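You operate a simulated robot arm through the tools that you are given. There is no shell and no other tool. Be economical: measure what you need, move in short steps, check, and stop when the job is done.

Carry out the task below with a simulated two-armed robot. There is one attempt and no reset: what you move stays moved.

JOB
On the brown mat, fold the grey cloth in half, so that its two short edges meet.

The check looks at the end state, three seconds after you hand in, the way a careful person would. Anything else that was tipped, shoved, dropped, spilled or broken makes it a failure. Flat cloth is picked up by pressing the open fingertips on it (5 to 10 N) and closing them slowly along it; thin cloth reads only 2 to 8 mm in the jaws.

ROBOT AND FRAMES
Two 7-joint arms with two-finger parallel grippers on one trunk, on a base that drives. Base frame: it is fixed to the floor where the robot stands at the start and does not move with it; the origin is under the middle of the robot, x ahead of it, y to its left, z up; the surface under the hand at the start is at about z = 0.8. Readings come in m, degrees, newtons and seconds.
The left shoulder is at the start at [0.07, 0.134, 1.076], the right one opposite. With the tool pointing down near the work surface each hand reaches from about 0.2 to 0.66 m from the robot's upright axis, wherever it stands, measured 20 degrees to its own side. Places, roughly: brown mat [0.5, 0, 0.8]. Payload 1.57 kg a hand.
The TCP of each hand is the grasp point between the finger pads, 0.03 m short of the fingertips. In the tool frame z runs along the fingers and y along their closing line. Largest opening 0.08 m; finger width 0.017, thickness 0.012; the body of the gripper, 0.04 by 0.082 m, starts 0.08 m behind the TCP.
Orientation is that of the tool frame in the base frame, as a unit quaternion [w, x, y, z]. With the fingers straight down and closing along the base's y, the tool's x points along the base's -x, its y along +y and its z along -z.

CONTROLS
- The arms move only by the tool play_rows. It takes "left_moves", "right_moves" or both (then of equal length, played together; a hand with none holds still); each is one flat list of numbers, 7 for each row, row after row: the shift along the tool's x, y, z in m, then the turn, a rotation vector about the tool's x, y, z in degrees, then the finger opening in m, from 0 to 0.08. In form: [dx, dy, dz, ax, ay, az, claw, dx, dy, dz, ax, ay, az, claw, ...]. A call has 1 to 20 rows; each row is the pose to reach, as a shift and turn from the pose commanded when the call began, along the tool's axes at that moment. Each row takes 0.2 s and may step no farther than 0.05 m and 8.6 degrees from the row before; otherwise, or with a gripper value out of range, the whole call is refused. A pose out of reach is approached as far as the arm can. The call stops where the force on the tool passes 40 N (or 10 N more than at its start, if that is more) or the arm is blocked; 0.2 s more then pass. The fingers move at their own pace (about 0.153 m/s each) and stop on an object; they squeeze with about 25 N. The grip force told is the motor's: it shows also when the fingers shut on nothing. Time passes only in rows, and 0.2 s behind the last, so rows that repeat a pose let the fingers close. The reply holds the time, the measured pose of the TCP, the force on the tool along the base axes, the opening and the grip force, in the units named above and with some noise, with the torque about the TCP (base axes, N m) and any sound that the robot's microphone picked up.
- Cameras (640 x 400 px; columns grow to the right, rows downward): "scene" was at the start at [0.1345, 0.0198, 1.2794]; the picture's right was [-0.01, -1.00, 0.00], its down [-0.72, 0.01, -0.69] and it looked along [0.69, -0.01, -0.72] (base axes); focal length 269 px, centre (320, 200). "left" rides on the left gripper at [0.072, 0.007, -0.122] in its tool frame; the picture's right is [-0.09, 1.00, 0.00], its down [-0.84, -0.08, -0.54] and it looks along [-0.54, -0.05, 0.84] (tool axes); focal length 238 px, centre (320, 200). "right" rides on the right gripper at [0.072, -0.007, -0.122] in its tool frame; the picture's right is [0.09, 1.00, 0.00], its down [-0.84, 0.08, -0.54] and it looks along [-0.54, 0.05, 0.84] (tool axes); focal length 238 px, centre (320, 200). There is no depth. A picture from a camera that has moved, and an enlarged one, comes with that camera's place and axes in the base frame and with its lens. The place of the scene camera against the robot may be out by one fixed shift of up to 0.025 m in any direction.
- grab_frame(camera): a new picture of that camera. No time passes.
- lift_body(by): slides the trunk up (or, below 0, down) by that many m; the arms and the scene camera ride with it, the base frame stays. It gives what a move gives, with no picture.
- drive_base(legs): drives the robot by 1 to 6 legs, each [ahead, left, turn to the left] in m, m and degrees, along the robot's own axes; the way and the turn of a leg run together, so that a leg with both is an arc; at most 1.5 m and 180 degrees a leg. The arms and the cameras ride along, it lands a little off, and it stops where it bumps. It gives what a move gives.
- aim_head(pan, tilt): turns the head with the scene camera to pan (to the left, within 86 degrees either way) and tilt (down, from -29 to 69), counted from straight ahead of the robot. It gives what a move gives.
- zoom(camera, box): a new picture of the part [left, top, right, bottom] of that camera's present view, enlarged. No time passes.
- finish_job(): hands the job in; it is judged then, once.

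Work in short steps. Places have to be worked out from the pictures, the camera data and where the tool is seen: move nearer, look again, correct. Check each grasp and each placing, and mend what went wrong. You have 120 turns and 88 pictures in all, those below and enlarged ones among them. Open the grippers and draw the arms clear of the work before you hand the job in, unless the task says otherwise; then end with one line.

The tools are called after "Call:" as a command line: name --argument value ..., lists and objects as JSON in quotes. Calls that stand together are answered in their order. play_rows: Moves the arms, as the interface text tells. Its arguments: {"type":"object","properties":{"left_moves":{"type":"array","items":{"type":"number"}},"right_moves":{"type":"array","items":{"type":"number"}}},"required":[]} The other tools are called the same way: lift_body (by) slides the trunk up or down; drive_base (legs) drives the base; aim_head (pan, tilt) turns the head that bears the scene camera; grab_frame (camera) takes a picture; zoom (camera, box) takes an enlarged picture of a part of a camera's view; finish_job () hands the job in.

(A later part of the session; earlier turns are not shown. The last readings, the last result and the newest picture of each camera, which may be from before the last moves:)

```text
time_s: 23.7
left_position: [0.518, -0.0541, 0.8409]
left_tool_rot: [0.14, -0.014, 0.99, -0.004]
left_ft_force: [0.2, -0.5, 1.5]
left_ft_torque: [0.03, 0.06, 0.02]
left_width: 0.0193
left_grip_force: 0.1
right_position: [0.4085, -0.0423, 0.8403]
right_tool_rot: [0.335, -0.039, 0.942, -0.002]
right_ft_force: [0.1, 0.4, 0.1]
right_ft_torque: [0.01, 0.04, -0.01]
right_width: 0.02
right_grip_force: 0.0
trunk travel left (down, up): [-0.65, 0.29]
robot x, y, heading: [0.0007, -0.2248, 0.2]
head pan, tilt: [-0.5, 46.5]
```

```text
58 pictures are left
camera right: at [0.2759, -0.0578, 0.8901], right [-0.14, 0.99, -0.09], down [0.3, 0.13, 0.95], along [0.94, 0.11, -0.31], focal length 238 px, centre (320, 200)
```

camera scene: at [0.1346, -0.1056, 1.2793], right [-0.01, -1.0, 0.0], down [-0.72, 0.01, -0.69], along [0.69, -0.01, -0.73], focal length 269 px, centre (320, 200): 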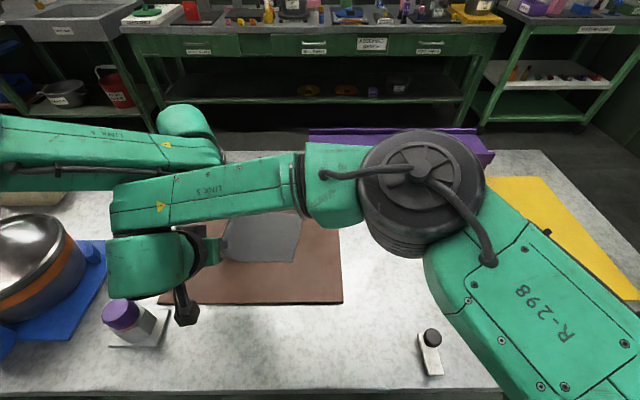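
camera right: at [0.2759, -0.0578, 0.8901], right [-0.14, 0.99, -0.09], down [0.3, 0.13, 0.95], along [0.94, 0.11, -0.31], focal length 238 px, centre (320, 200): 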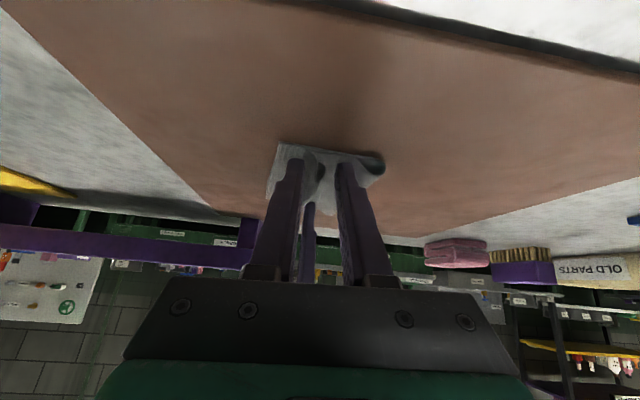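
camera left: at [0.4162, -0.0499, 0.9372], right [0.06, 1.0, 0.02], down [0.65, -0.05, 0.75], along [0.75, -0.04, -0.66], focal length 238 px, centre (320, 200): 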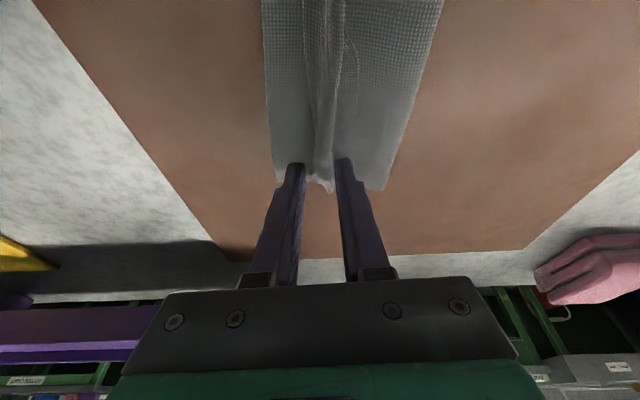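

Released; the ridge is still standing. I'll lift both hands straight up and look.

Call:
play_rows --left_moves '[-0.003, 0, -0.01, 0, 0, 0, 0.03, -0.011, 0, -0.039, 0, 0, 0, 0.03, -0.022, 0, -0.077, 0, 0, 0, 0.03, -0.03, 0, -0.106, 0, 0, 0, 0.03]' --right_moves '[-0.0064, 0, -0.0077, 0, 0, 0, 0.03, -0.0254, 0, -0.031, 0, 0, 0, 0.03, -0.05, 0, -0.061, 0, 0, 0, 0.03, -0.07, 0, -0.085, 0, 0, 0, 0.03]'

Call:
grab_frame --camera "left"

Call:
grab_frame --camera "right"

Call:
grab_frame --camera "scene"

```text
time_s: 24.7
left_position: [0.5225, -0.0511, 0.9616]
left_tool_rot: [0.15, -0.02, 0.988, -0.009]
left_ft_force: [0.3, -0.2, 0.3]
left_ft_torque: [0.02, -0.02, 0.01]
left_width: 0.0298
left_grip_force: 0.1
right_position: [0.4017, -0.0443, 0.9392]
right_tool_rot: [0.329, -0.05, 0.943, -0.014]
right_ft_force: [0.7, 0.1, -0.6]
right_ft_torque: [0.03, 0.02, -0.02]
right_width: 0.03
right_grip_force: 0.0
trunk travel left (down, up): [-0.65, 0.29]
robot x, y, heading: [-0.0038, -0.2233, 0.1]
head pan, tilt: [-0.5, 46.5]
```

```text
57 pictures are left
camera left: at [0.419, -0.0468, 1.0559], right [0.05, 1.0, 0.01], down [0.64, -0.04, 0.77], along [0.77, -0.04, -0.64], focal length 238 px, centre (320, 200)
```

left: 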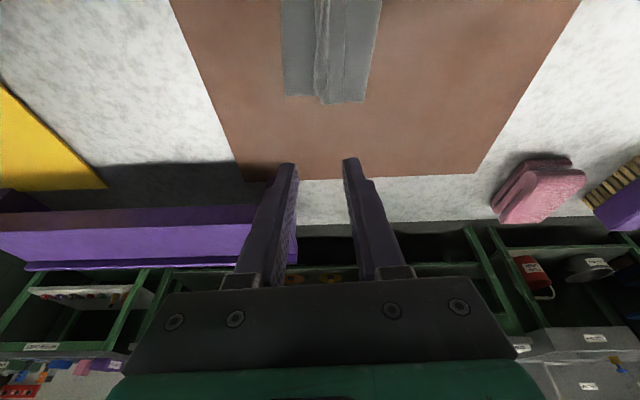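

```text
56 pictures are left
camera right: at [0.2713, -0.0592, 0.9904], right [-0.16, 0.98, -0.11], down [0.31, 0.16, 0.94], along [0.94, 0.11, -0.33], focal length 238 px, centre (320, 200)
```

right: 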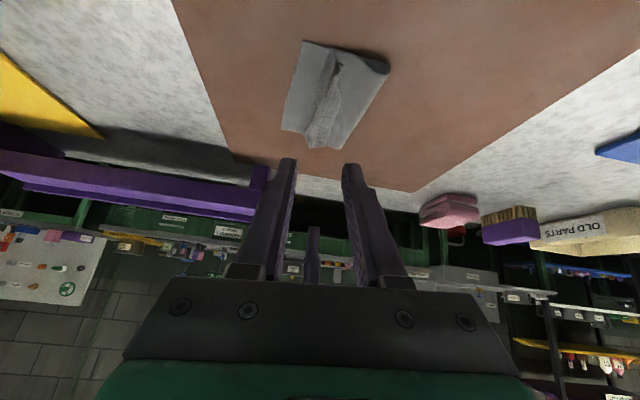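

```text
55 pictures are left
camera scene: at [0.1337, -0.2041, 1.2794], right [-0.01, -1.0, 0.0], down [-0.72, 0.01, -0.69], along [0.69, -0.01, -0.72], focal length 269 px, centre (320, 200)
```

scene: 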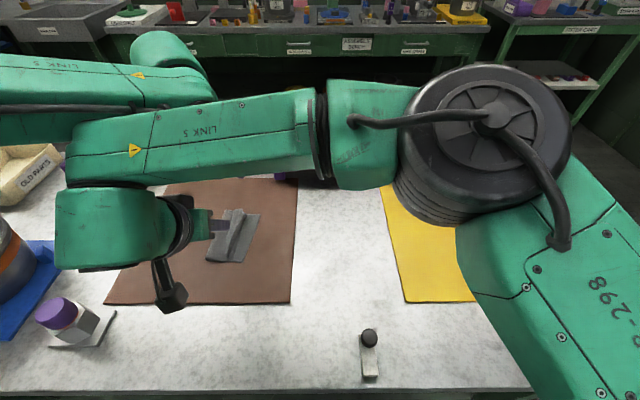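

The ridge has toppled and the top layer looks wrinkled. I'll move the right hand aside and pull the left back for a clear look.

Call:
play_rows --right_moves '[0, -0.045, 0, 0, 0, 0, 0.03, 0, -0.09, 0, 0, 0, 0, 0.03, 0, -0.135, 0, 0, 0, 0, 0.03, 0, -0.18, 0, 0, 0, 0, 0.03, 0, -0.2, -0.02, 0, 0, 0, 0.03]'

Call:
play_rows --left_moves '[0.03, 0, -0.01, 0, 3, 0, 0.03, 0.06, 0, -0.02, 0, 6, 0, 0.03, 0.09, 0, -0.03, 0, 9, 0, 0.03, 0.11, 0, -0.03, 0, 15, 0, 0.03]'

Call:
grab_frame --camera "left"

Call:
grab_frame --camera "scene"

```text
time_s: 25.9
left_position: [0.5159, -0.0533, 0.9507]
left_tool_rot: [0.14, -0.01, 0.99, -0.004]
left_ft_force: [0.9, 1.0, -1.3]
left_ft_torque: [0.03, -0.02, 0.01]
left_width: 0.0301
left_grip_force: 0.1
right_position: [0.4103, -0.2422, 0.9733]
right_tool_rot: [0.337, -0.03, 0.941, -0.002]
right_ft_force: [0.6, 0.4, -0.8]
right_ft_torque: [0.0, -0.01, -0.01]
right_width: 0.0299
right_grip_force: 0.0
trunk travel left (down, up): [-0.65, 0.29]
robot x, y, heading: [-0.0018, -0.2233, 0.1]
head pan, tilt: [-0.5, 46.5]
```

```text
time_s: 26.9
left_position: [0.4012, -0.0579, 0.9493]
left_tool_rot: [0.007, -0.011, 1.0, -0.006]
left_ft_force: [-0.4, -0.7, -1.3]
left_ft_torque: [0.01, 0.04, 0.0]
left_width: 0.0301
left_grip_force: 0.1
right_position: [0.4125, -0.2415, 0.9716]
right_tool_rot: [0.335, -0.029, 0.942, -0.002]
right_ft_force: [-0.6, 0.1, 0.6]
right_ft_torque: [0.0, -0.02, -0.01]
right_width: 0.0301
right_grip_force: 0.2
trunk travel left (down, up): [-0.65, 0.29]
robot x, y, heading: [-0.0009, -0.2244, 0.2]
head pan, tilt: [-0.5, 46.5]
```

```text
54 pictures are left
camera left: at [0.3289, -0.0523, 1.0702], right [0.07, 1.0, -0.01], down [0.83, -0.05, 0.56], along [0.55, -0.05, -0.83], focal length 238 px, centre (320, 200)
```

left: 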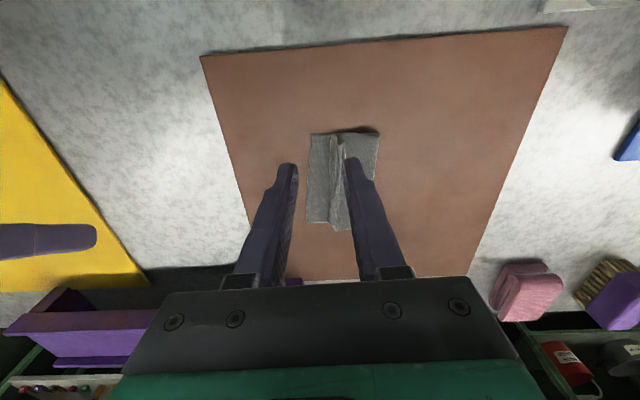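

```text
53 pictures are left
camera scene: at [0.1351, -0.204, 1.2793], right [-0.01, -1.0, 0.0], down [-0.73, 0.01, -0.69], along [0.69, -0.01, -0.73], focal length 269 px, centre (320, 200)
```

scene: 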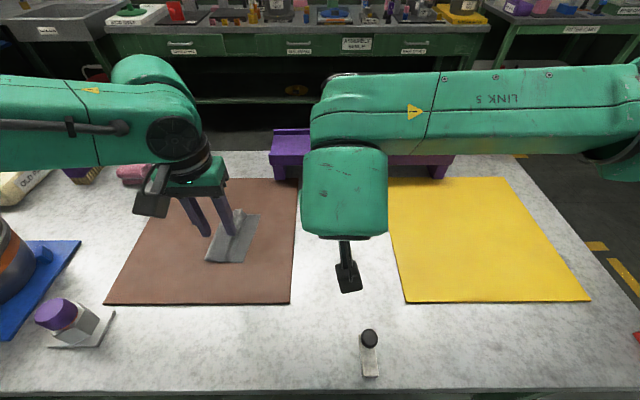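

The left fingers hide the cloth. I'll slide the left hand to the left and zoom in.

Call:
play_rows --left_moves '[0, 0.04, 0, 0, 0, 0, 0.03, 0, 0.08, 0, 0, 0, 0, 0.03, 0, 0.11, 0, 0, 0, 0, 0.03]'

Call:
zoom --camera "left" --box '[120, 80, 320, 260]'

Call:
zoom --camera "scene" --box '[160, 180, 320, 290]'

```text
time_s: 27.7
left_position: [0.3992, 0.0508, 0.9473]
left_tool_rot: [0.009, -0.011, 1.0, -0.006]
left_ft_force: [-0.3, -0.4, 0.3]
left_ft_torque: [-0.02, 0.0, 0.02]
left_width: 0.03
left_grip_force: 0.1
right_position: [0.4114, -0.2414, 0.9718]
right_tool_rot: [0.336, -0.03, 0.941, -0.003]
right_ft_force: [-1.1, 0.9, -0.1]
right_ft_torque: [-0.03, -0.04, 0.03]
right_width: 0.0299
right_grip_force: 0.1
trunk travel left (down, up): [-0.65, 0.29]
robot x, y, heading: [0.0002, -0.2241, 0.2]
head pan, tilt: [-0.5, 46.5]
```

```text
2.22 times, centred on (220, 170) of left
camera zoom: at [0.3258, 0.0578, 1.0674], right [0.07, 1.0, -0.01], down [0.83, -0.05, 0.56], along [0.56, -0.05, -0.83], focal length 530 px, centre (542, 267)
```

zoom: 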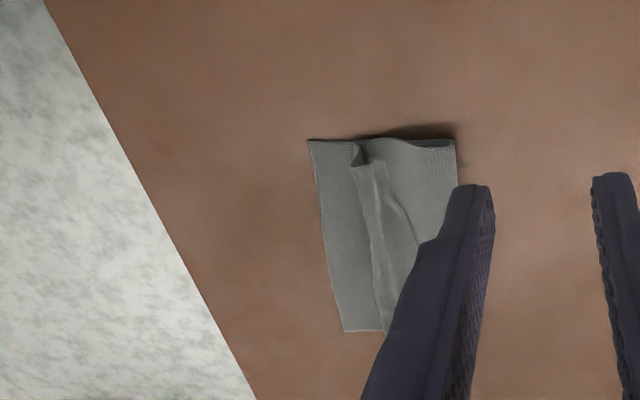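

```text
3.64 times, centred on (240, 235) of scene
camera zoom: at [0.1342, -0.2029, 1.2794], right [-0.01, -1.0, 0.0], down [-0.72, 0.01, -0.69], along [0.69, -0.01, -0.72], focal length 979 px, centre (611, 73)
```

zoom: 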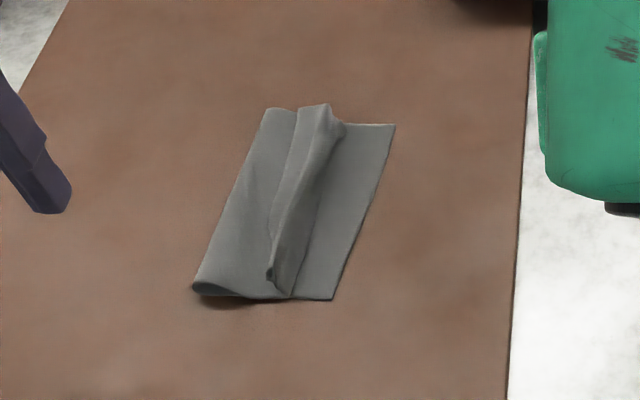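

Call:
zoom --camera "scene" --box '[202, 200, 266, 264]'

Call:
zoom --camera "left" --box '[210, 115, 270, 190]'

```text
6.25 times, centred on (234, 232) of scene
camera zoom: at [0.1342, -0.2029, 1.2794], right [-0.01, -1.0, 0.0], down [-0.72, 0.01, -0.69], along [0.69, -0.01, -0.72], focal length 1683 px, centre (858, 0)
```

zoom: 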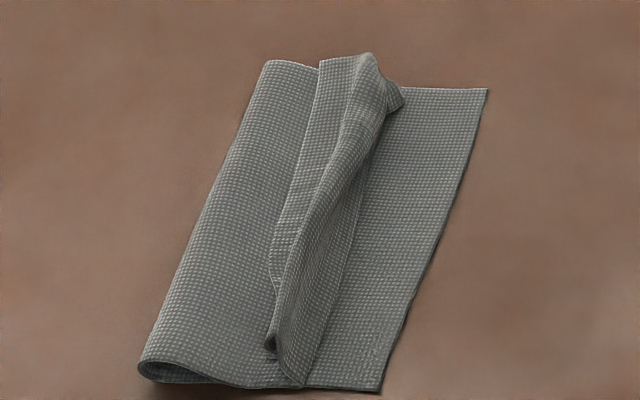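

```text
5.33 times, centred on (240, 152) of left
camera zoom: at [0.3258, 0.0578, 1.0674], right [0.07, 1.0, -0.01], down [0.83, -0.05, 0.56], along [0.56, -0.05, -0.83], focal length 1271 px, centre (747, 453)
```

zoom: 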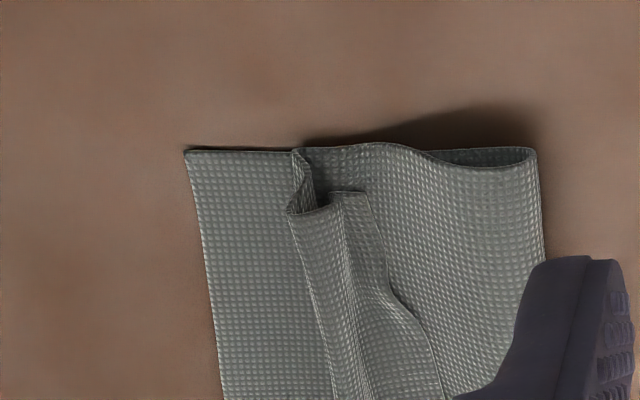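

The loose edge flap lies folded back to the left on the top layer and needs turning over to the right. I'll turn the left hand about 97°, opened wide along the edge, so its two tips can sweep the whole flap.

Call:
play_rows --left_moves '[-0.007, 0, 0, 0, 0, 8.08, 0.08, -0.014, 0, 0, 0, 0, 16.16, 0.08, -0.021, 0, 0, 0, 0, 24.25, 0.08, -0.028, -0.004, 0, 0, 0, 32.3, 0.08, -0.035, -0.008, 0, 0, 0, 40.4, 0.08, -0.042, -0.012, 0, 0, 0, 48.5, 0.08, -0.049, -0.016, 0, 0, 0, 56.6, 0.08, -0.056, -0.02, 0, 0, 0, 64.6, 0.08, -0.063, -0.024, 0, 0, 0, 72.7, 0.08, -0.07, -0.028, 0, 0, 0, 80.8, 0.08, -0.077, -0.03, 0, 0, 0, 88.9, 0.08, -0.083, -0.03, 0, 0, 0, 97, 0.08]'

Call:
grab_frame --camera "left"

Call:
grab_frame --camera "scene"

```text
time_s: 30.3
left_position: [0.484, 0.0233, 0.9505]
left_tool_rot: [0.01, 0.743, 0.67, 0.003]
left_ft_force: [0.1, -0.2, -0.2]
left_ft_torque: [-0.03, -0.03, -0.02]
left_width: 0.0801
left_grip_force: 0.1
right_position: [0.4115, -0.2421, 0.9728]
right_tool_rot: [0.335, -0.029, 0.942, -0.003]
right_ft_force: [-0.7, -0.7, 0.6]
right_ft_torque: [-0.04, 0.02, -0.01]
right_width: 0.0299
right_grip_force: 0.1
trunk travel left (down, up): [-0.65, 0.29]
robot x, y, heading: [-0.0019, -0.2237, 0.2]
head pan, tilt: [-0.5, 46.5]
```

```text
48 pictures are left
camera left: at [0.4974, 0.0956, 1.071], right [0.98, -0.19, 0.02], down [-0.17, -0.82, 0.55], along [-0.09, -0.54, -0.84], focal length 238 px, centre (320, 200)
```

left: 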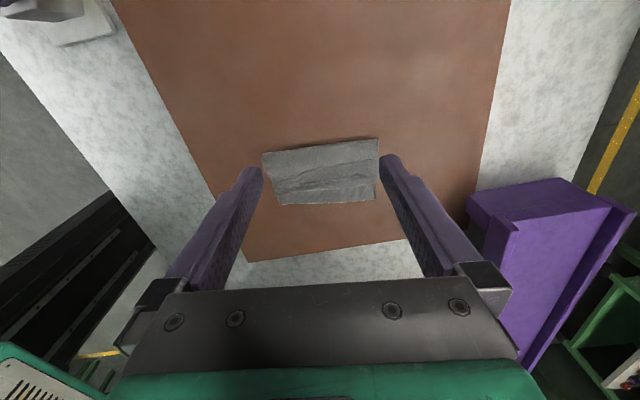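

```text
47 pictures are left
camera scene: at [0.1348, -0.2038, 1.2794], right [-0.01, -1.0, 0.0], down [-0.73, 0.01, -0.69], along [0.69, -0.01, -0.73], focal length 269 px, centre (320, 200)
```

scene: 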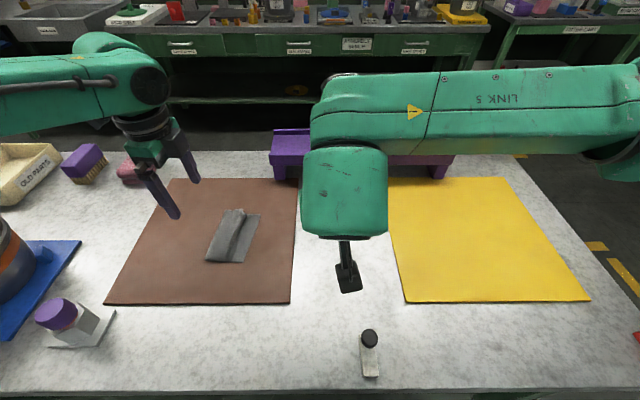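

The yaw works. I'll zoom on the flap from this view.

Call:
zoom --camera "left" --box '[250, 125, 390, 215]'

```text
4.44 times, centred on (320, 170) of left
camera zoom: at [0.4974, 0.0956, 1.071], right [0.98, -0.19, 0.02], down [-0.17, -0.82, 0.55], along [-0.09, -0.54, -0.84], focal length 1059 px, centre (320, 333)
```

zoom: 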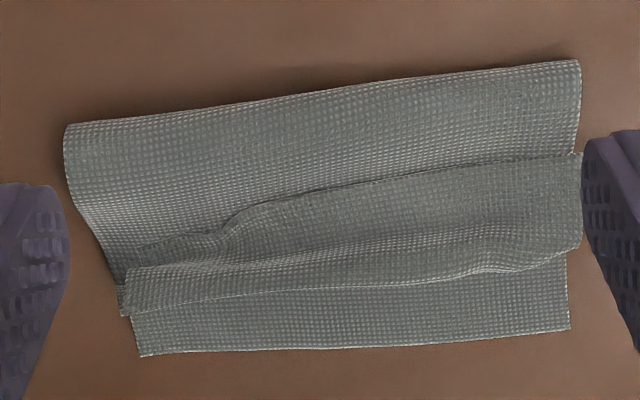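

The flap edge is at y≈-0.03 and its fold crease at y≈-0.053. The lower edge lies from (0.415, -0.071) to (0.542, -0.087). I'll come down to just left of the flap edge, stopping about 5 mm above.

Call:
play_rows --left_moves '[-0.01, 0, 0.035, 0, 0, 0, 0.08, -0.02, 0, 0.07, 0, 0, 0, 0.08, -0.03, 0, 0.104, 0, 0, 0, 0.08, -0.03, 0, 0.104, 0, 0, 0, 0.08]'

Call:
grab_frame --camera "left"

```text
time_s: 31.3
left_position: [0.4821, -0.0072, 0.8482]
left_tool_rot: [0.011, 0.742, 0.671, 0.004]
left_ft_force: [-0.5, 0.2, -0.2]
left_ft_torque: [0.0, -0.04, 0.01]
left_width: 0.0799
left_grip_force: 0.0
right_position: [0.4117, -0.2421, 0.9733]
right_tool_rot: [0.336, -0.029, 0.941, -0.002]
right_ft_force: [0.3, -0.4, -0.4]
right_ft_torque: [0.02, -0.02, 0.01]
right_width: 0.0301
right_grip_force: 0.1
trunk travel left (down, up): [-0.65, 0.29]
robot x, y, heading: [-0.0034, -0.2232, -0.1]
head pan, tilt: [-0.5, 46.5]
```

```text
45 pictures are left
camera left: at [0.4951, 0.0659, 0.9684], right [0.98, -0.19, 0.02], down [-0.17, -0.82, 0.55], along [-0.09, -0.54, -0.84], focal length 238 px, centre (320, 200)
```

left: 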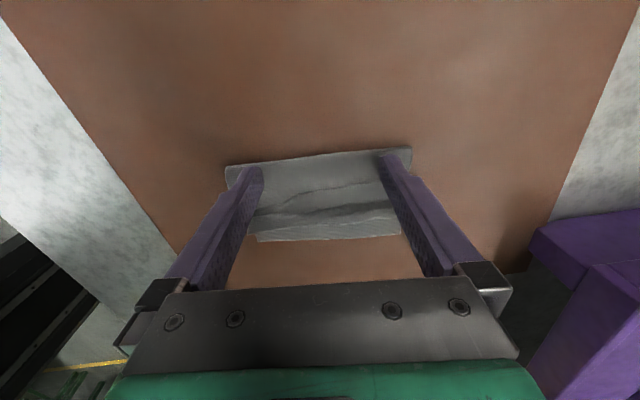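

The tips sit on the cloth left of the flap. I'll ease down for a light touch.

Call:
play_rows --left_moves '[0, 0, 0.004, 0, 0, 0, 0.072, 0, 0, 0.006, 0, 0, 0, 0.072, 0, 0, 0.0075, 0, 0, 0, 0.072, 0, 0, 0.0075, 0, 0, 0, 0.072]'

```text
time_s: 32.3
left_position: [0.4821, -0.0071, 0.8392]
left_tool_rot: [0.01, 0.741, 0.672, 0.003]
left_ft_force: [0.5, 1.3, 6.1]
left_ft_torque: [0.02, 0.26, -0.02]
left_width: 0.0718
left_grip_force: 0.0
right_position: [0.4115, -0.243, 0.9731]
right_tool_rot: [0.336, -0.029, 0.942, -0.003]
right_ft_force: [0.5, 0.4, 0.1]
right_ft_torque: [0.0, -0.01, 0.06]
right_width: 0.0298
right_grip_force: 0.0
trunk travel left (down, up): [-0.65, 0.29]
robot x, y, heading: [-0.0054, -0.2228, 0.1]
head pan, tilt: [-0.5, 46.5]
```

Only the near finger is touching. I'll level by 1.1°, lighten the touch and sweep 3 cm to the right.

Call:
play_rows --left_moves '[0, 0, -0.0006, 1.1, 0, 0, 0.072, 0, 0, -0.0006, 1.1, 0, 0, 0.072, -0.006, 0, -0.0006, 1.1, 0, 0, 0.072, -0.012, 0, -0.0006, 1.1, 0, 0, 0.072, -0.018, 0, -0.0006, 1.1, 0, 0, 0.072, -0.024, 0, -0.0006, 1.1, 0, 0, 0.072, -0.03, 0, -0.0006, 1.1, 0, 0, 0.072]'

Call:
zoom --camera "left" --box '[210, 110, 430, 260]'

```text
time_s: 33.9
left_position: [0.4805, -0.0395, 0.8406]
left_tool_rot: [0.003, 0.742, 0.671, -0.003]
left_ft_force: [0.0, 0.2, -0.5]
left_ft_torque: [-0.02, -0.03, 0.04]
left_width: 0.0721
left_grip_force: 0.1
right_position: [0.4124, -0.2409, 0.9732]
right_tool_rot: [0.336, -0.029, 0.942, -0.003]
right_ft_force: [0.3, -0.2, -0.1]
right_ft_torque: [-0.04, 0.0, 0.01]
right_width: 0.0299
right_grip_force: 0.1
trunk travel left (down, up): [-0.65, 0.29]
robot x, y, heading: [0.0014, -0.2224, -0.2]
head pan, tilt: [-0.5, 46.5]
```

```text
2.67 times, centred on (320, 185) of left
camera zoom: at [0.4949, 0.0336, 0.9609], right [0.98, -0.19, 0.0], down [-0.16, -0.82, 0.55], along [-0.1, -0.54, -0.84], focal length 636 px, centre (320, 240)
```

zoom: 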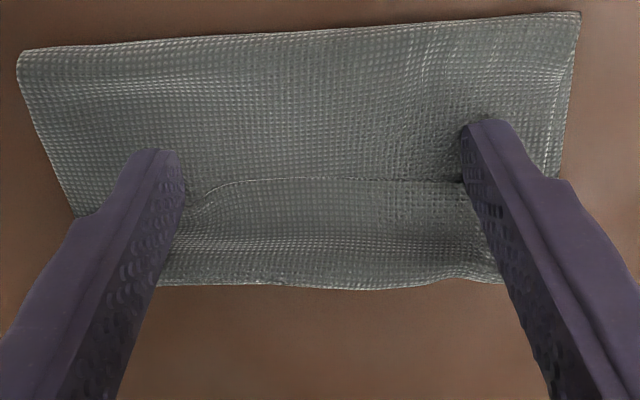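

The ridge has moved right to the lower edge, though the flap still lies on the left of it. I'll continue the sweep another 3.5 cm.

Call:
play_rows --left_moves '[-0.006, 0, 0.0004, 0, 0, 0, 0.072, -0.012, 0, 0.0004, 0, 0, 0, 0.072, -0.018, 0, 0.0004, 0, 0, 0, 0.072, -0.024, 0, 0.0004, 0, 0, 0, 0.072, -0.03, 0, 0.0004, 0, 0, 0, 0.072]'

Call:
zoom --camera "left" --box '[210, 80, 430, 230]'

```text
time_s: 35.1
left_position: [0.476, -0.0664, 0.8405]
left_tool_rot: [0.002, 0.742, 0.671, -0.004]
left_ft_force: [-0.4, 0.6, 0.2]
left_ft_torque: [-0.02, -0.03, 0.03]
left_width: 0.0721
left_grip_force: 0.1
right_position: [0.411, -0.2413, 0.972]
right_tool_rot: [0.335, -0.029, 0.942, -0.003]
right_ft_force: [0.4, -0.4, -0.1]
right_ft_torque: [0.01, -0.02, -0.01]
right_width: 0.0301
right_grip_force: 0.0
trunk travel left (down, up): [-0.65, 0.29]
robot x, y, heading: [0.0001, -0.224, 0.0]
head pan, tilt: [-0.5, 46.5]
```

```text
2.67 times, centred on (320, 155) of left
camera zoom: at [0.4914, 0.0052, 0.9602], right [0.98, -0.19, 0.0], down [-0.16, -0.82, 0.55], along [-0.11, -0.54, -0.84], focal length 636 px, centre (320, 320)
```

zoom: 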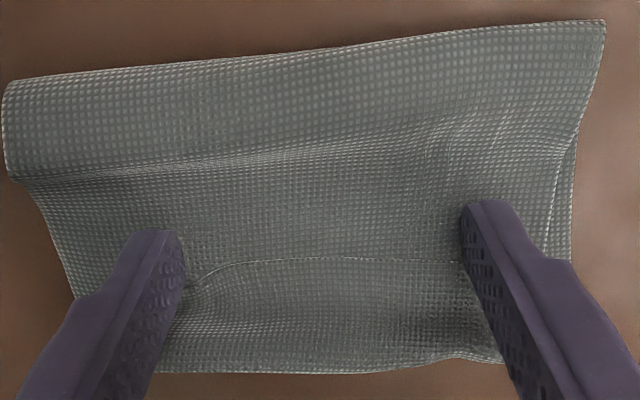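

The flap gets pushed along rather than flipped. Its edge is at y≈-0.071 and its crease at -0.107. I'll try rolling it over by friction: lift, set the tips on top of the flap, press lightly and drag right.

Call:
play_rows --left_moves '[0, 0, -0.01, 0, 0, 0, 0.072, -0.012, 0, -0.01, 0, 0, 0, 0.072, -0.02, 0, -0.008, 0, 0, 0, 0.072, -0.02, 0, 0, 0, 0, 0, 0.072, -0.02, 0, 0.002, 0, 0, 0, 0.072]'

Call:
zoom --camera "left" --box '[210, 80, 430, 230]'

```text
time_s: 36.3
left_position: [0.4745, -0.087, 0.8383]
left_tool_rot: [0.004, 0.741, 0.672, -0.002]
left_ft_force: [-0.3, 1.6, 10.0]
left_ft_torque: [0.06, 0.09, 0.01]
left_width: 0.0716
left_grip_force: 0.0
right_position: [0.4104, -0.2427, 0.9725]
right_tool_rot: [0.336, -0.03, 0.941, -0.003]
right_ft_force: [0.3, 0.4, -0.1]
right_ft_torque: [-0.01, 0.0, 0.0]
right_width: 0.0301
right_grip_force: 0.0
trunk travel left (down, up): [-0.65, 0.29]
robot x, y, heading: [-0.004, -0.2233, -0.1]
head pan, tilt: [-0.5, 46.5]
```

```text
2.67 times, centred on (320, 155) of left
camera zoom: at [0.4889, -0.0149, 0.9596], right [0.98, -0.19, 0.0], down [-0.16, -0.82, 0.55], along [-0.1, -0.54, -0.84], focal length 636 px, centre (320, 320)
```

zoom: 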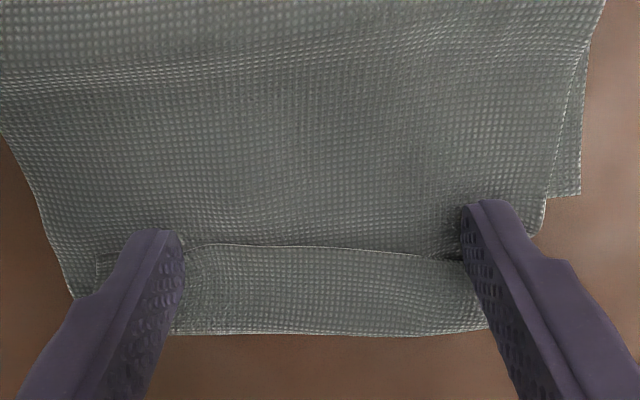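

The tips rest evenly on the flap at 10 N. I'll lighten and drag 3.5 cm right.

Call:
play_rows --left_moves '[0, 0, -0.0006, 0, 0, 0, 0.072, -0.006, 0, -0.0006, 0, 0, 0, 0.072, -0.012, 0, -0.0006, 0, 0, 0, 0.072, -0.018, 0, -0.0006, 0, 0, 0, 0.072, -0.024, 0, -0.0006, 0, 0, 0, 0.072, -0.03, 0, -0.0006, 0, 0, 0, 0.072, -0.036, 0, -0.0006, 0, 0, 0, 0.072]'

Call:
zoom --camera "left" --box '[190, 50, 450, 230]'

```text
time_s: 37.9
left_position: [0.4665, -0.1165, 0.8397]
left_tool_rot: [0.003, 0.742, 0.67, -0.004]
left_ft_force: [0.2, -0.3, -0.7]
left_ft_torque: [0.01, 0.01, 0.0]
left_width: 0.072
left_grip_force: 0.0
left hand out of reach, approached as far as the arm can: row 6, 7
right_position: [0.4126, -0.2431, 0.9734]
right_tool_rot: [0.335, -0.03, 0.942, -0.002]
right_ft_force: [-0.2, -0.1, 0.2]
right_ft_torque: [-0.04, 0.02, 0.0]
right_width: 0.0299
right_grip_force: 0.1
trunk travel left (down, up): [-0.65, 0.29]
robot x, y, heading: [0.0013, -0.2224, -0.0]
head pan, tilt: [-0.5, 46.5]
```

```text
2.22 times, centred on (320, 140) of left
camera zoom: at [0.4812, -0.0452, 0.9604], right [0.98, -0.19, 0.0], down [-0.16, -0.82, 0.55], along [-0.11, -0.54, -0.83], focal length 530 px, centre (320, 333)
```

zoom: 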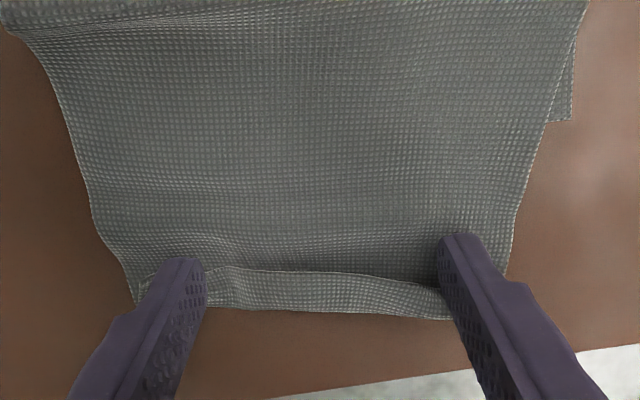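

The flap is narrowing as it rolls (now about 13 mm wide) and the crease is at y≈-0.134. The left arm is at its limit again, so I'll lift, shift the base right, and look again.

Call:
play_rows --left_moves '[0, 0, -0.03, 0, 0, 0, 0.072, 0, 0, -0.06, 0, 0, 0, 0.072]'

Call:
drive_base --legs '[[0, -0.08, 0]]'

Call:
play_rows --left_moves '[0.03, 0, -0.02, 0, 0, 0, 0.072, 0.06, 0, -0.04, 0, 0, 0, 0.072, 0.09, 0, -0.05, 0, 0, 0, 0.072, 0.12, 0, -0.05, 0, 0, 0, 0.072]'

Call:
zoom --camera "left" --box '[220, 100, 420, 230]'

Call:
zoom --camera "scene" --box '[120, 180, 280, 290]'

```text
time_s: 38.5
left_position: [0.4661, -0.1168, 0.9011]
left_tool_rot: [0.002, 0.741, 0.671, -0.003]
left_ft_force: [-0.5, -0.1, 0.3]
left_ft_torque: [0.02, -0.01, -0.01]
left_width: 0.0721
left_grip_force: 0.1
right_position: [0.4123, -0.2422, 0.9728]
right_tool_rot: [0.336, -0.029, 0.942, -0.003]
right_ft_force: [0.2, -0.2, 0.0]
right_ft_torque: [0.0, -0.01, -0.01]
right_width: 0.03
right_grip_force: 0.0
trunk travel left (down, up): [-0.65, 0.29]
robot x, y, heading: [-0.0017, -0.2245, -0.1]
head pan, tilt: [-0.5, 46.5]
```

```text
time_s: 39.6
left_position: [0.4671, -0.1946, 0.9017]
left_tool_rot: [0.002, 0.741, 0.671, -0.003]
left_ft_force: [-0.2, 0.1, 0.2]
left_ft_torque: [0.01, -0.01, 0.01]
left_width: 0.072
left_grip_force: 0.1
right_position: [0.4121, -0.3208, 0.9725]
right_tool_rot: [0.336, -0.028, 0.941, -0.004]
right_ft_force: [-0.7, 0.5, 0.2]
right_ft_torque: [0.02, -0.01, 0.01]
right_width: 0.03
right_grip_force: 0.0
trunk travel left (down, up): [-0.65, 0.29]
robot x, y, heading: [-0.0019, -0.3034, -0.0]
head pan, tilt: [-0.5, 46.5]
```

```text
time_s: 40.6
left_position: [0.4775, -0.0754, 0.9492]
left_tool_rot: [0.003, 0.742, 0.67, -0.003]
left_ft_force: [-0.7, 0.4, 0.0]
left_ft_torque: [-0.02, 0.02, -0.02]
left_width: 0.0719
left_grip_force: 0.0
right_position: [0.4124, -0.3212, 0.974]
right_tool_rot: [0.336, -0.03, 0.942, -0.004]
right_ft_force: [0.0, -0.3, 0.4]
right_ft_torque: [-0.02, -0.01, 0.01]
right_width: 0.03
right_grip_force: 0.0
trunk travel left (down, up): [-0.65, 0.29]
robot x, y, heading: [0.0022, -0.303, -0.0]
head pan, tilt: [-0.5, 46.5]
```

```text
3.08 times, centred on (320, 165) of left
camera zoom: at [0.492, -0.0029, 1.07], right [0.98, -0.19, 0.0], down [-0.16, -0.82, 0.55], along [-0.11, -0.54, -0.83], focal length 733 px, centre (320, 308)
```

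zoom: 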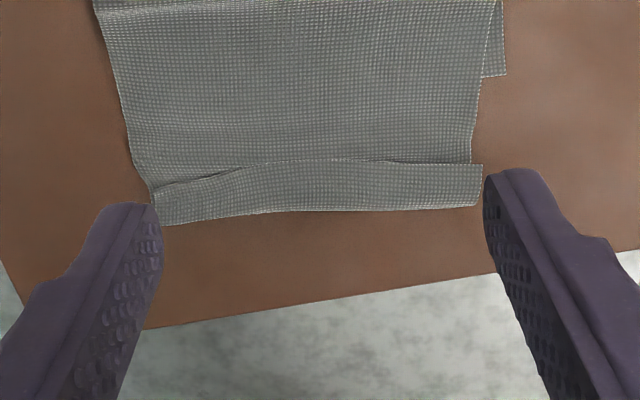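

```text
3.64 times, centred on (200, 235) of scene
camera zoom: at [0.1345, -0.2814, 1.2794], right [-0.01, -1.0, 0.0], down [-0.72, 0.01, -0.69], along [0.69, -0.01, -0.72], focal length 979 px, centre (756, 73)
```

zoom: 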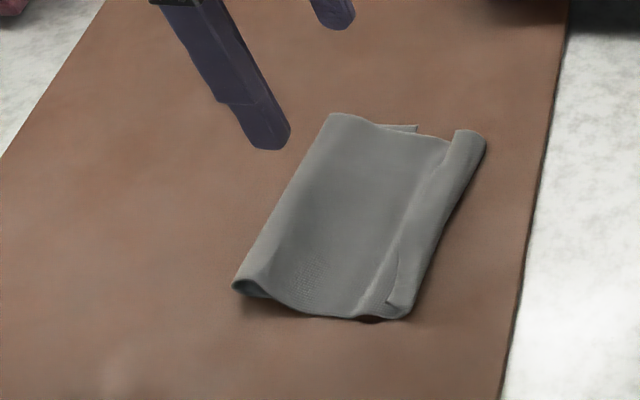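

The ridge is gone and the lower layer hasn't moved (corner still at y≈-0.089). A single 2 cm flap now overhangs, from y=-0.107 to -0.128. I'll set the tips on it and keep rolling it to the right.

Call:
play_rows --left_moves '[-0.014, 0, 0.035, 0, 0, 0, 0.072, -0.028, 0, 0.07, 0, 0, 0, 0.072, -0.042, 0, 0.1, 0, 0, 0, 0.072, -0.042, 0, 0.108, 0, 0, 0, 0.072, -0.042, 0, 0.1105, 0, 0, 0, 0.072]'

Call:
zoom --camera "left" --box '[210, 80, 430, 230]'

```text
time_s: 41.8
left_position: [0.4716, -0.1187, 0.8385]
left_tool_rot: [0.003, 0.741, 0.671, -0.002]
left_ft_force: [-1.2, 1.7, 4.8]
left_ft_torque: [0.05, -0.08, 0.07]
left_width: 0.0717
left_grip_force: 0.1
right_position: [0.4107, -0.3214, 0.9723]
right_tool_rot: [0.336, -0.029, 0.941, -0.003]
right_ft_force: [0.9, 0.6, 0.3]
right_ft_torque: [0.03, -0.01, 0.01]
right_width: 0.0301
right_grip_force: 0.0
trunk travel left (down, up): [-0.65, 0.29]
robot x, y, heading: [0.0001, -0.3017, -0.3]
head pan, tilt: [-0.5, 46.5]
```

```text
2.67 times, centred on (320, 155) of left
camera zoom: at [0.4866, -0.0467, 0.9599], right [0.98, -0.19, 0.0], down [-0.16, -0.82, 0.55], along [-0.1, -0.54, -0.84], focal length 636 px, centre (320, 320)
```

zoom: 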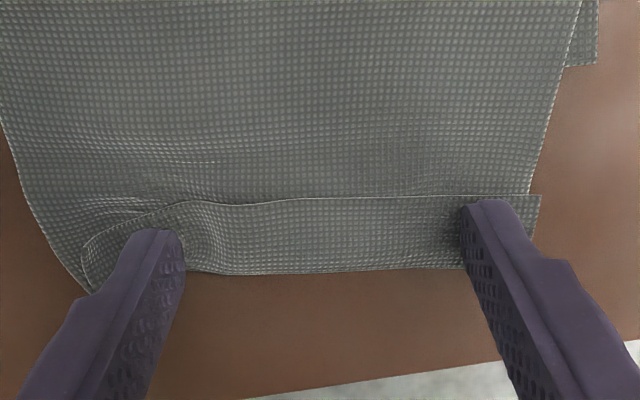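

The tips are squarely on the flap at 5 N. I'll drag 4.5 cm to the right, holding the pressure.

Call:
play_rows --left_moves '[-0.006, 0, 0, 0, 0, 0, 0.072, -0.012, 0, 0.0001, 0, 0, 0, 0.072, -0.018, 0, 0.0002, 0, 0, 0, 0.072, -0.024, 0, 0.0003, 0, 0, 0, 0.072, -0.03, 0, 0.0004, 0, 0, 0, 0.072, -0.036, 0, 0.0005, 0, 0, 0, 0.072, -0.042, 0, 0.0006, 0, 0, 0, 0.072]'

Call:
zoom --camera "left" --box '[210, 80, 430, 230]'

```text
time_s: 43.4
left_position: [0.4692, -0.1606, 0.8404]
left_tool_rot: [0.003, 0.742, 0.671, -0.004]
left_ft_force: [0.1, 1.2, 2.0]
left_ft_torque: [0.07, -0.06, 0.05]
left_width: 0.0717
left_grip_force: 0.0
right_position: [0.4121, -0.3213, 0.9721]
right_tool_rot: [0.336, -0.028, 0.942, -0.004]
right_ft_force: [-0.2, 0.1, -0.6]
right_ft_torque: [-0.02, 0.01, 0.02]
right_width: 0.0301
right_grip_force: 0.1
trunk travel left (down, up): [-0.65, 0.29]
robot x, y, heading: [0.0007, -0.3013, -0.1]
head pan, tilt: [-0.5, 46.5]
```

```text
2.67 times, centred on (320, 155) of left
camera zoom: at [0.4845, -0.0884, 0.9601], right [0.98, -0.19, 0.0], down [-0.16, -0.82, 0.55], along [-0.1, -0.54, -0.84], focal length 636 px, centre (320, 320)
```

zoom: 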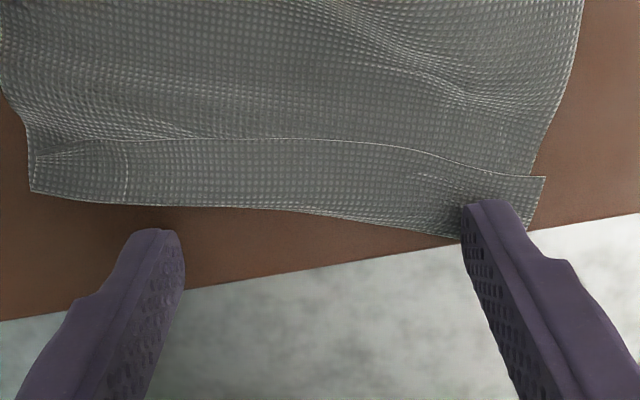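

Only the far end moved, and the flap isn't rolling over; friction between the layers is too high. The cleaner fix is to unfold fully and refold, gripping right at the edge. I'll raise and unwind the left hand first and then look.

Call:
play_rows --left_moves '[0, 0, -0.03, 0, 0, -8, 0.06, 0, 0, -0.06, 0, 0, -16, 0.04, 0, 0, -0.09, 0, 0, -24, 0.04, 0, 0, -0.09, 0, 0, -32, 0.04, 0, 0, -0.09, 0, 0, -40, 0.04, 0.01, 0, -0.09, 0, 0, -48, 0.04, 0.02, 0, -0.09, 0, 0, -56, 0.04, 0.03, 0, -0.09, 0, 0, -64, 0.04, 0.04, 0, -0.09, 0, 0, -72, 0.04, 0.05, 0, -0.09, 0, 0, -80, 0.04, 0.06, 0, -0.09, 0, 0, -88, 0.04, 0.07, 0, -0.09, 0, 0, -96, 0.04]'

Call:
zoom --camera "scene" --box '[110, 170, 290, 290]'

Call:
grab_frame --camera "left"

```text
time_s: 46.0
left_position: [0.4785, -0.0906, 0.93]
left_tool_rot: [-0.001, -0.004, 1.0, -0.005]
left_ft_force: [0.1, 0.7, 0.6]
left_ft_torque: [0.01, 0.0, 0.01]
left_width: 0.0399
left_grip_force: 0.1
right_position: [0.4118, -0.3209, 0.9735]
right_tool_rot: [0.335, -0.029, 0.942, -0.003]
right_ft_force: [0.2, -0.1, 0.1]
right_ft_torque: [-0.02, 0.01, -0.03]
right_width: 0.0299
right_grip_force: 0.2
trunk travel left (down, up): [-0.65, 0.29]
robot x, y, heading: [0.0002, -0.3045, -0.1]
head pan, tilt: [-0.5, 46.5]
```

```text
3.33 times, centred on (200, 230) of scene
camera zoom: at [0.1345, -0.2825, 1.2794], right [-0.01, -1.0, 0.0], down [-0.72, 0.01, -0.69], along [0.69, -0.01, -0.72], focal length 898 px, centre (720, 100)
```

zoom: 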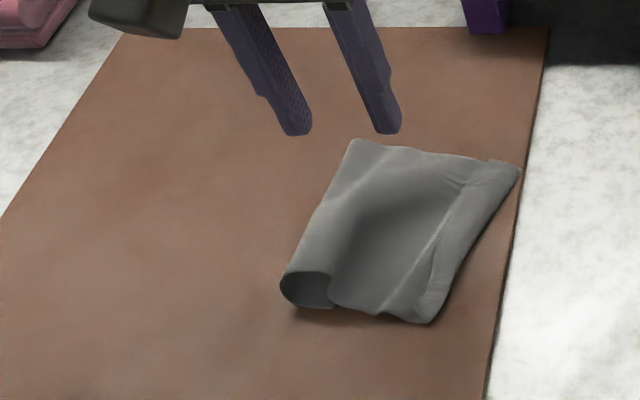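

```text
35 pictures are left
camera left: at [0.4074, -0.0822, 1.0507], right [0.09, 1.0, -0.01], down [0.84, -0.07, 0.54], along [0.54, -0.05, -0.84], focal length 238 px, centre (320, 200)
```

left: 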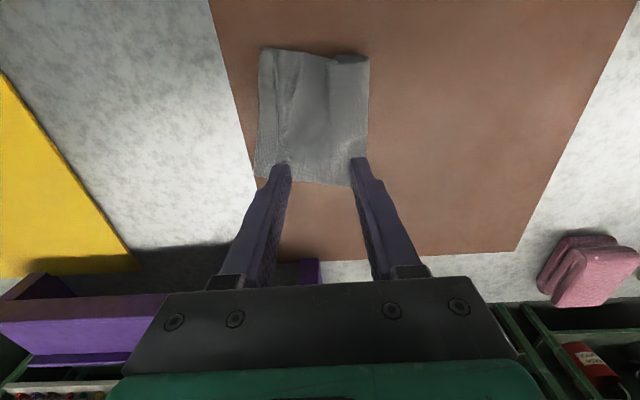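

The doubled edge now runs from (0.404, -0.133) to (0.528, -0.166). I'll put both hands back in the earlier posture over this edge, left far and right near, with a narrow opening that straddles it.

Call:
play_rows --left_moves '[-0.008, -0.021, 0, 0, -5, 0, 0.024, -0.016, -0.042, 0, 0, -10, 0, 0.024, -0.024, -0.064, 0, 0, -15, 0, 0.024, -0.024, -0.064, 0, 0, -15, 0, 0.024, -0.024, -0.064, 0, 0, -15, 0, 0.024]' --right_moves '[0, 0.04, 0, 0, 0, 0, 0.024, 0, 0.08, 0, 0, 0, 0, 0.024, 0, 0.12, 0, 0, 0, 0, 0.024, 0, 0.16, 0, 0, 0, 0, 0.024, 0, 0.187, 0, 0, 0, 0, 0.024]'

Call:
grab_frame --camera "left"

Call:
grab_frame --camera "right"

```text
time_s: 47.2
left_position: [0.5089, -0.1348, 0.9279]
left_tool_rot: [0.129, -0.032, 0.991, -0.008]
left_ft_force: [0.1, 0.4, 0.2]
left_ft_torque: [-0.01, 0.0, -0.02]
left_width: 0.0239
left_grip_force: 0.0
right_position: [0.4027, -0.1392, 0.9694]
right_tool_rot: [0.335, -0.027, 0.942, -0.005]
right_ft_force: [-0.5, -0.7, -0.1]
right_ft_torque: [-0.02, 0.01, 0.03]
right_width: 0.0241
right_grip_force: 0.0
trunk travel left (down, up): [-0.65, 0.29]
robot x, y, heading: [-0.0018, -0.302, 0.1]
head pan, tilt: [-0.5, 46.5]
```

```text
34 pictures are left
camera left: at [0.4088, -0.1316, 1.0256], right [0.03, 1.0, 0.0], down [0.67, -0.02, 0.74], along [0.74, -0.02, -0.67], focal length 238 px, centre (320, 200)
```

left: 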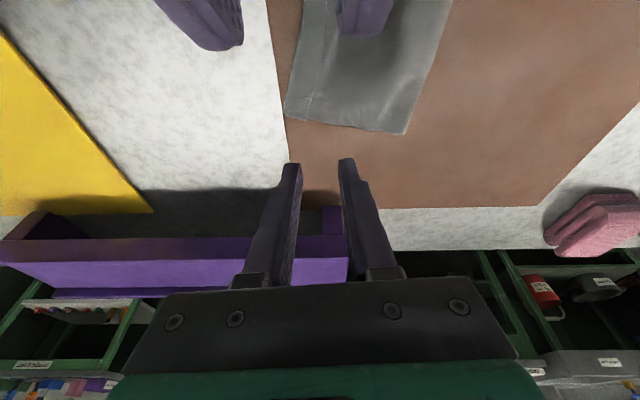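

```text
33 pictures are left
camera right: at [0.2708, -0.1526, 1.0193], right [-0.12, 0.99, -0.09], down [0.3, 0.12, 0.95], along [0.95, 0.09, -0.31], focal length 238 px, centre (320, 200)
```

right: 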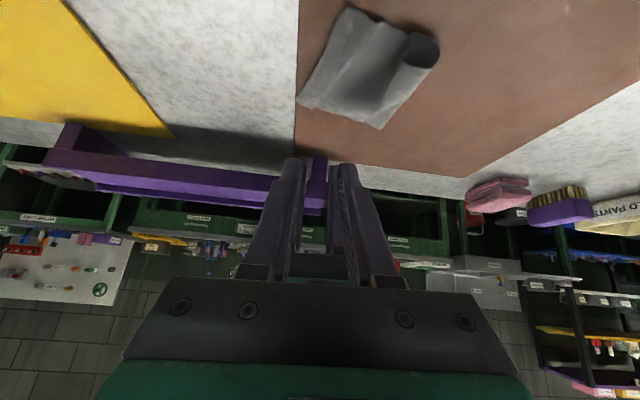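

The far end of the edge is confirmed at (0.527, -0.166), but the left hand stopped 2 cm short in y. I'll correct both hands and descend part of the way.

Call:
play_rows --left_moves '[0.004, -0.01, 0.01, 0, 0, 0, 0.024, 0.012, -0.02, 0.03, 0, 0, 0, 0.024, 0.02, -0.02, 0.05, 0, 0, 0, 0.024, 0.0238, -0.02, 0.063, 0, 0, 0, 0.024, 0.0238, -0.02, 0.063, 0, 0, 0, 0.024]' --right_moves '[0.015, 0.003, 0.02, 0, 0, 0, 0.024, 0.03, 0.005, 0.04, 0, 0, 0, 0.024, 0.045, 0.005, 0.06, 0, 0, 0, 0.024, 0.0635, 0.005, 0.0845, 0, 0, 0, 0.024, 0.0635, 0.005, 0.0845, 0, 0, 0, 0.024]'

Call:
grab_frame --camera "left"

Call:
grab_frame --camera "right"

```text
time_s: 47.8
left_position: [0.4903, -0.1052, 0.8581]
left_tool_rot: [0.089, -0.062, 0.993, 0.044]
left_ft_force: [-0.3, 0.5, 0.0]
left_ft_torque: [-0.02, 0.01, -0.02]
left_width: 0.0238
left_grip_force: 0.1
right_position: [0.4047, -0.1341, 0.9174]
right_tool_rot: [0.336, -0.028, 0.941, -0.003]
right_ft_force: [0.1, -0.1, -0.8]
right_ft_torque: [0.0, -0.01, -0.01]
right_width: 0.0239
right_grip_force: 0.0
trunk travel left (down, up): [-0.65, 0.29]
robot x, y, heading: [0.0006, -0.303, 0.1]
head pan, tilt: [-0.5, 46.5]
stopped in row 3 (left hand): the arm was blocked; the commanded pose is now the measured one
```

```text
32 pictures are left
camera left: at [0.3988, -0.1185, 0.9643], right [-0.04, 0.99, 0.09], down [0.73, -0.03, 0.68], along [0.68, 0.1, -0.73], focal length 238 px, centre (320, 200)
```

left: 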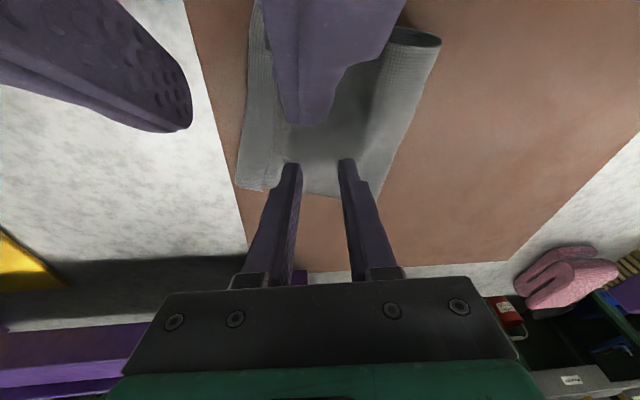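

```text
31 pictures are left
camera right: at [0.2726, -0.1471, 0.968], right [-0.12, 0.99, -0.08], down [0.3, 0.11, 0.95], along [0.95, 0.09, -0.31], focal length 238 px, centre (320, 200)
```

right: 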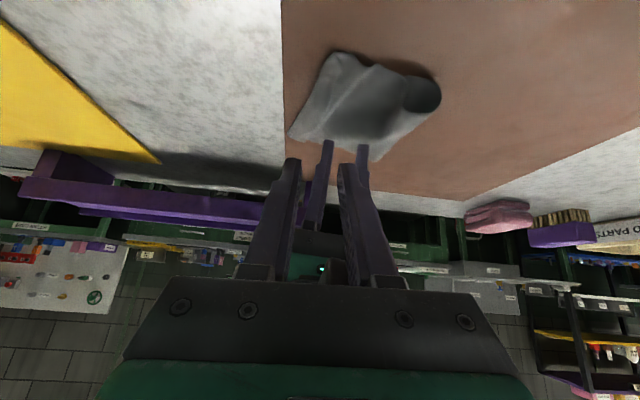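

The arms touched because the right hand was above the left one's camera. I'll back the right hand off toward the robot, lift and straighten the left, then bring them in at equal heights.

Call:
play_rows --right_moves '[0.031, 0, -0.025, 0, 0, 0, 0.024, 0.062, 0, -0.05, 0, 0, 0, 0.024]'

Call:
play_rows --left_moves '[-0.006, 0, -0.035, 0, 0, 0, 0.024, -0.02, -0.01, -0.055, 3, -2.3, 2.7, 0.024, -0.0246, -0.03, -0.07, 6.2, -4.7, 5.5, 0.024, -0.0246, -0.05, -0.07, 6.2, -4.7, 5.5, 0.024, -0.0246, -0.05, -0.07, 6.2, -4.7, 5.5, 0.024]'

```text
time_s: 48.4
left_position: [0.4882, -0.1056, 0.8587]
left_tool_rot: [0.09, -0.06, 0.993, 0.045]
left_ft_force: [0.4, 0.3, -0.9]
left_ft_torque: [0.02, 0.01, 0.0]
left_width: 0.024
left_grip_force: 0.0
right_position: [0.3242, -0.1382, 0.9183]
right_tool_rot: [0.337, -0.027, 0.941, -0.003]
right_ft_force: [0.4, 0.0, 0.7]
right_ft_torque: [0.0, -0.02, -0.02]
right_width: 0.024
right_grip_force: 0.1
trunk travel left (down, up): [-0.65, 0.29]
robot x, y, heading: [-0.0001, -0.3024, 0.2]
head pan, tilt: [-0.5, 46.5]
```

```text
time_s: 49.6
left_position: [0.5088, -0.1592, 0.9271]
left_tool_rot: [0.13, -0.006, 0.991, -0.003]
left_ft_force: [-0.1, 0.6, 1.0]
left_ft_torque: [0.0, -0.01, -0.02]
left_width: 0.0238
left_grip_force: 0.1
right_position: [0.3245, -0.1376, 0.9176]
right_tool_rot: [0.336, -0.029, 0.941, -0.002]
right_ft_force: [0.5, 0.2, -0.2]
right_ft_torque: [0.0, -0.01, 0.04]
right_width: 0.0239
right_grip_force: 0.0
trunk travel left (down, up): [-0.65, 0.29]
robot x, y, heading: [0.0021, -0.3012, -0.3]
head pan, tilt: [-0.5, 46.5]
```

Both are straight again. I'll lower both, then slide the right hand forward at the same height as the left.

Call:
play_rows --left_moves '[0.01, 0.002, 0.026, 0, 0, 0, 0.024, 0.02, 0.004, 0.052, 0, 0, 0, 0.024, 0.028, 0.004, 0.0774, 0, 0, 0, 0.024, 0.028, 0.004, 0.0774, 0, 0, 0, 0.024, 0.028, 0.004, 0.0774, 0, 0, 0, 0.024, 0.028, 0.004, 0.0774, 0, 0, 0, 0.024]' --right_moves '[0.0216, 0.002, 0.026, 0, 0, 0, 0.024, 0.0432, 0.004, 0.0525, 0, 0, 0, 0.024, 0.027, 0.004, 0.066, 0, 0, 0, 0.024, 0.011, 0.004, 0.079, 0, 0, 0, 0.024, -0.005, 0.004, 0.092, 0, 0, 0, 0.024, -0.0209, 0.004, 0.1052, 0, 0, 0, 0.024]'

Call:
grab_frame --camera "left"

Call:
grab_frame --camera "right"

```text
time_s: 51.0
left_position: [0.5062, -0.1538, 0.8475]
left_tool_rot: [0.134, -0.012, 0.991, -0.002]
left_ft_force: [-0.8, -0.5, 0.2]
left_ft_torque: [-0.01, -0.01, 0.01]
left_width: 0.0237
left_grip_force: 0.1
right_position: [0.3964, -0.1252, 0.8479]
right_tool_rot: [0.333, -0.041, 0.942, 0.0]
right_ft_force: [0.1, 0.3, 0.6]
right_ft_torque: [-0.03, -0.01, -0.02]
right_width: 0.024
right_grip_force: 0.2
trunk travel left (down, up): [-0.65, 0.29]
robot x, y, heading: [0.0015, -0.2995, -0.0]
head pan, tilt: [-0.5, 46.5]
```

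```text
30 pictures are left
camera left: at [0.4046, -0.1478, 0.9447], right [0.07, 1.0, 0.02], down [0.66, -0.06, 0.75], along [0.74, -0.04, -0.67], focal length 238 px, centre (320, 200)
```

left: 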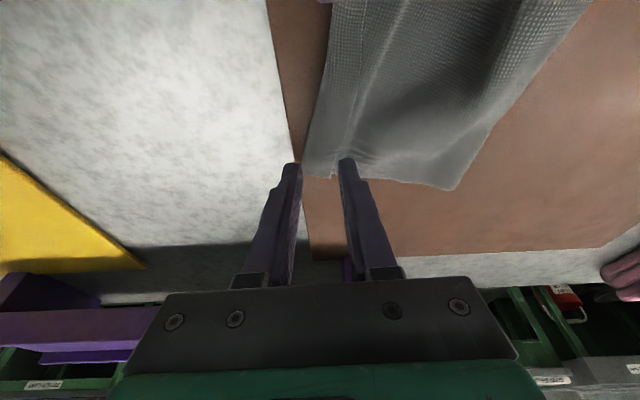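

```text
29 pictures are left
camera right: at [0.2647, -0.142, 0.8977], right [-0.15, 0.98, -0.08], down [0.3, 0.13, 0.94], along [0.94, 0.12, -0.32], focal length 238 px, centre (320, 200)
```

right: 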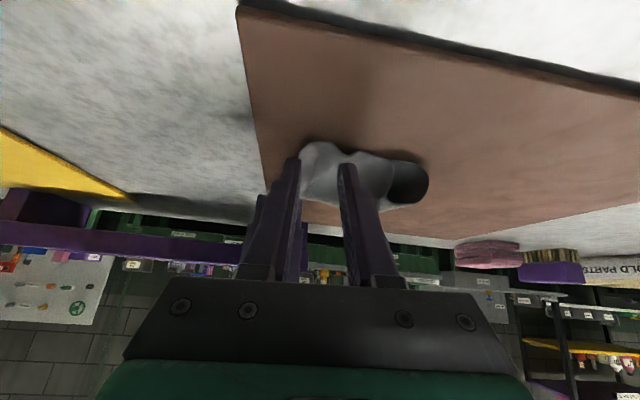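

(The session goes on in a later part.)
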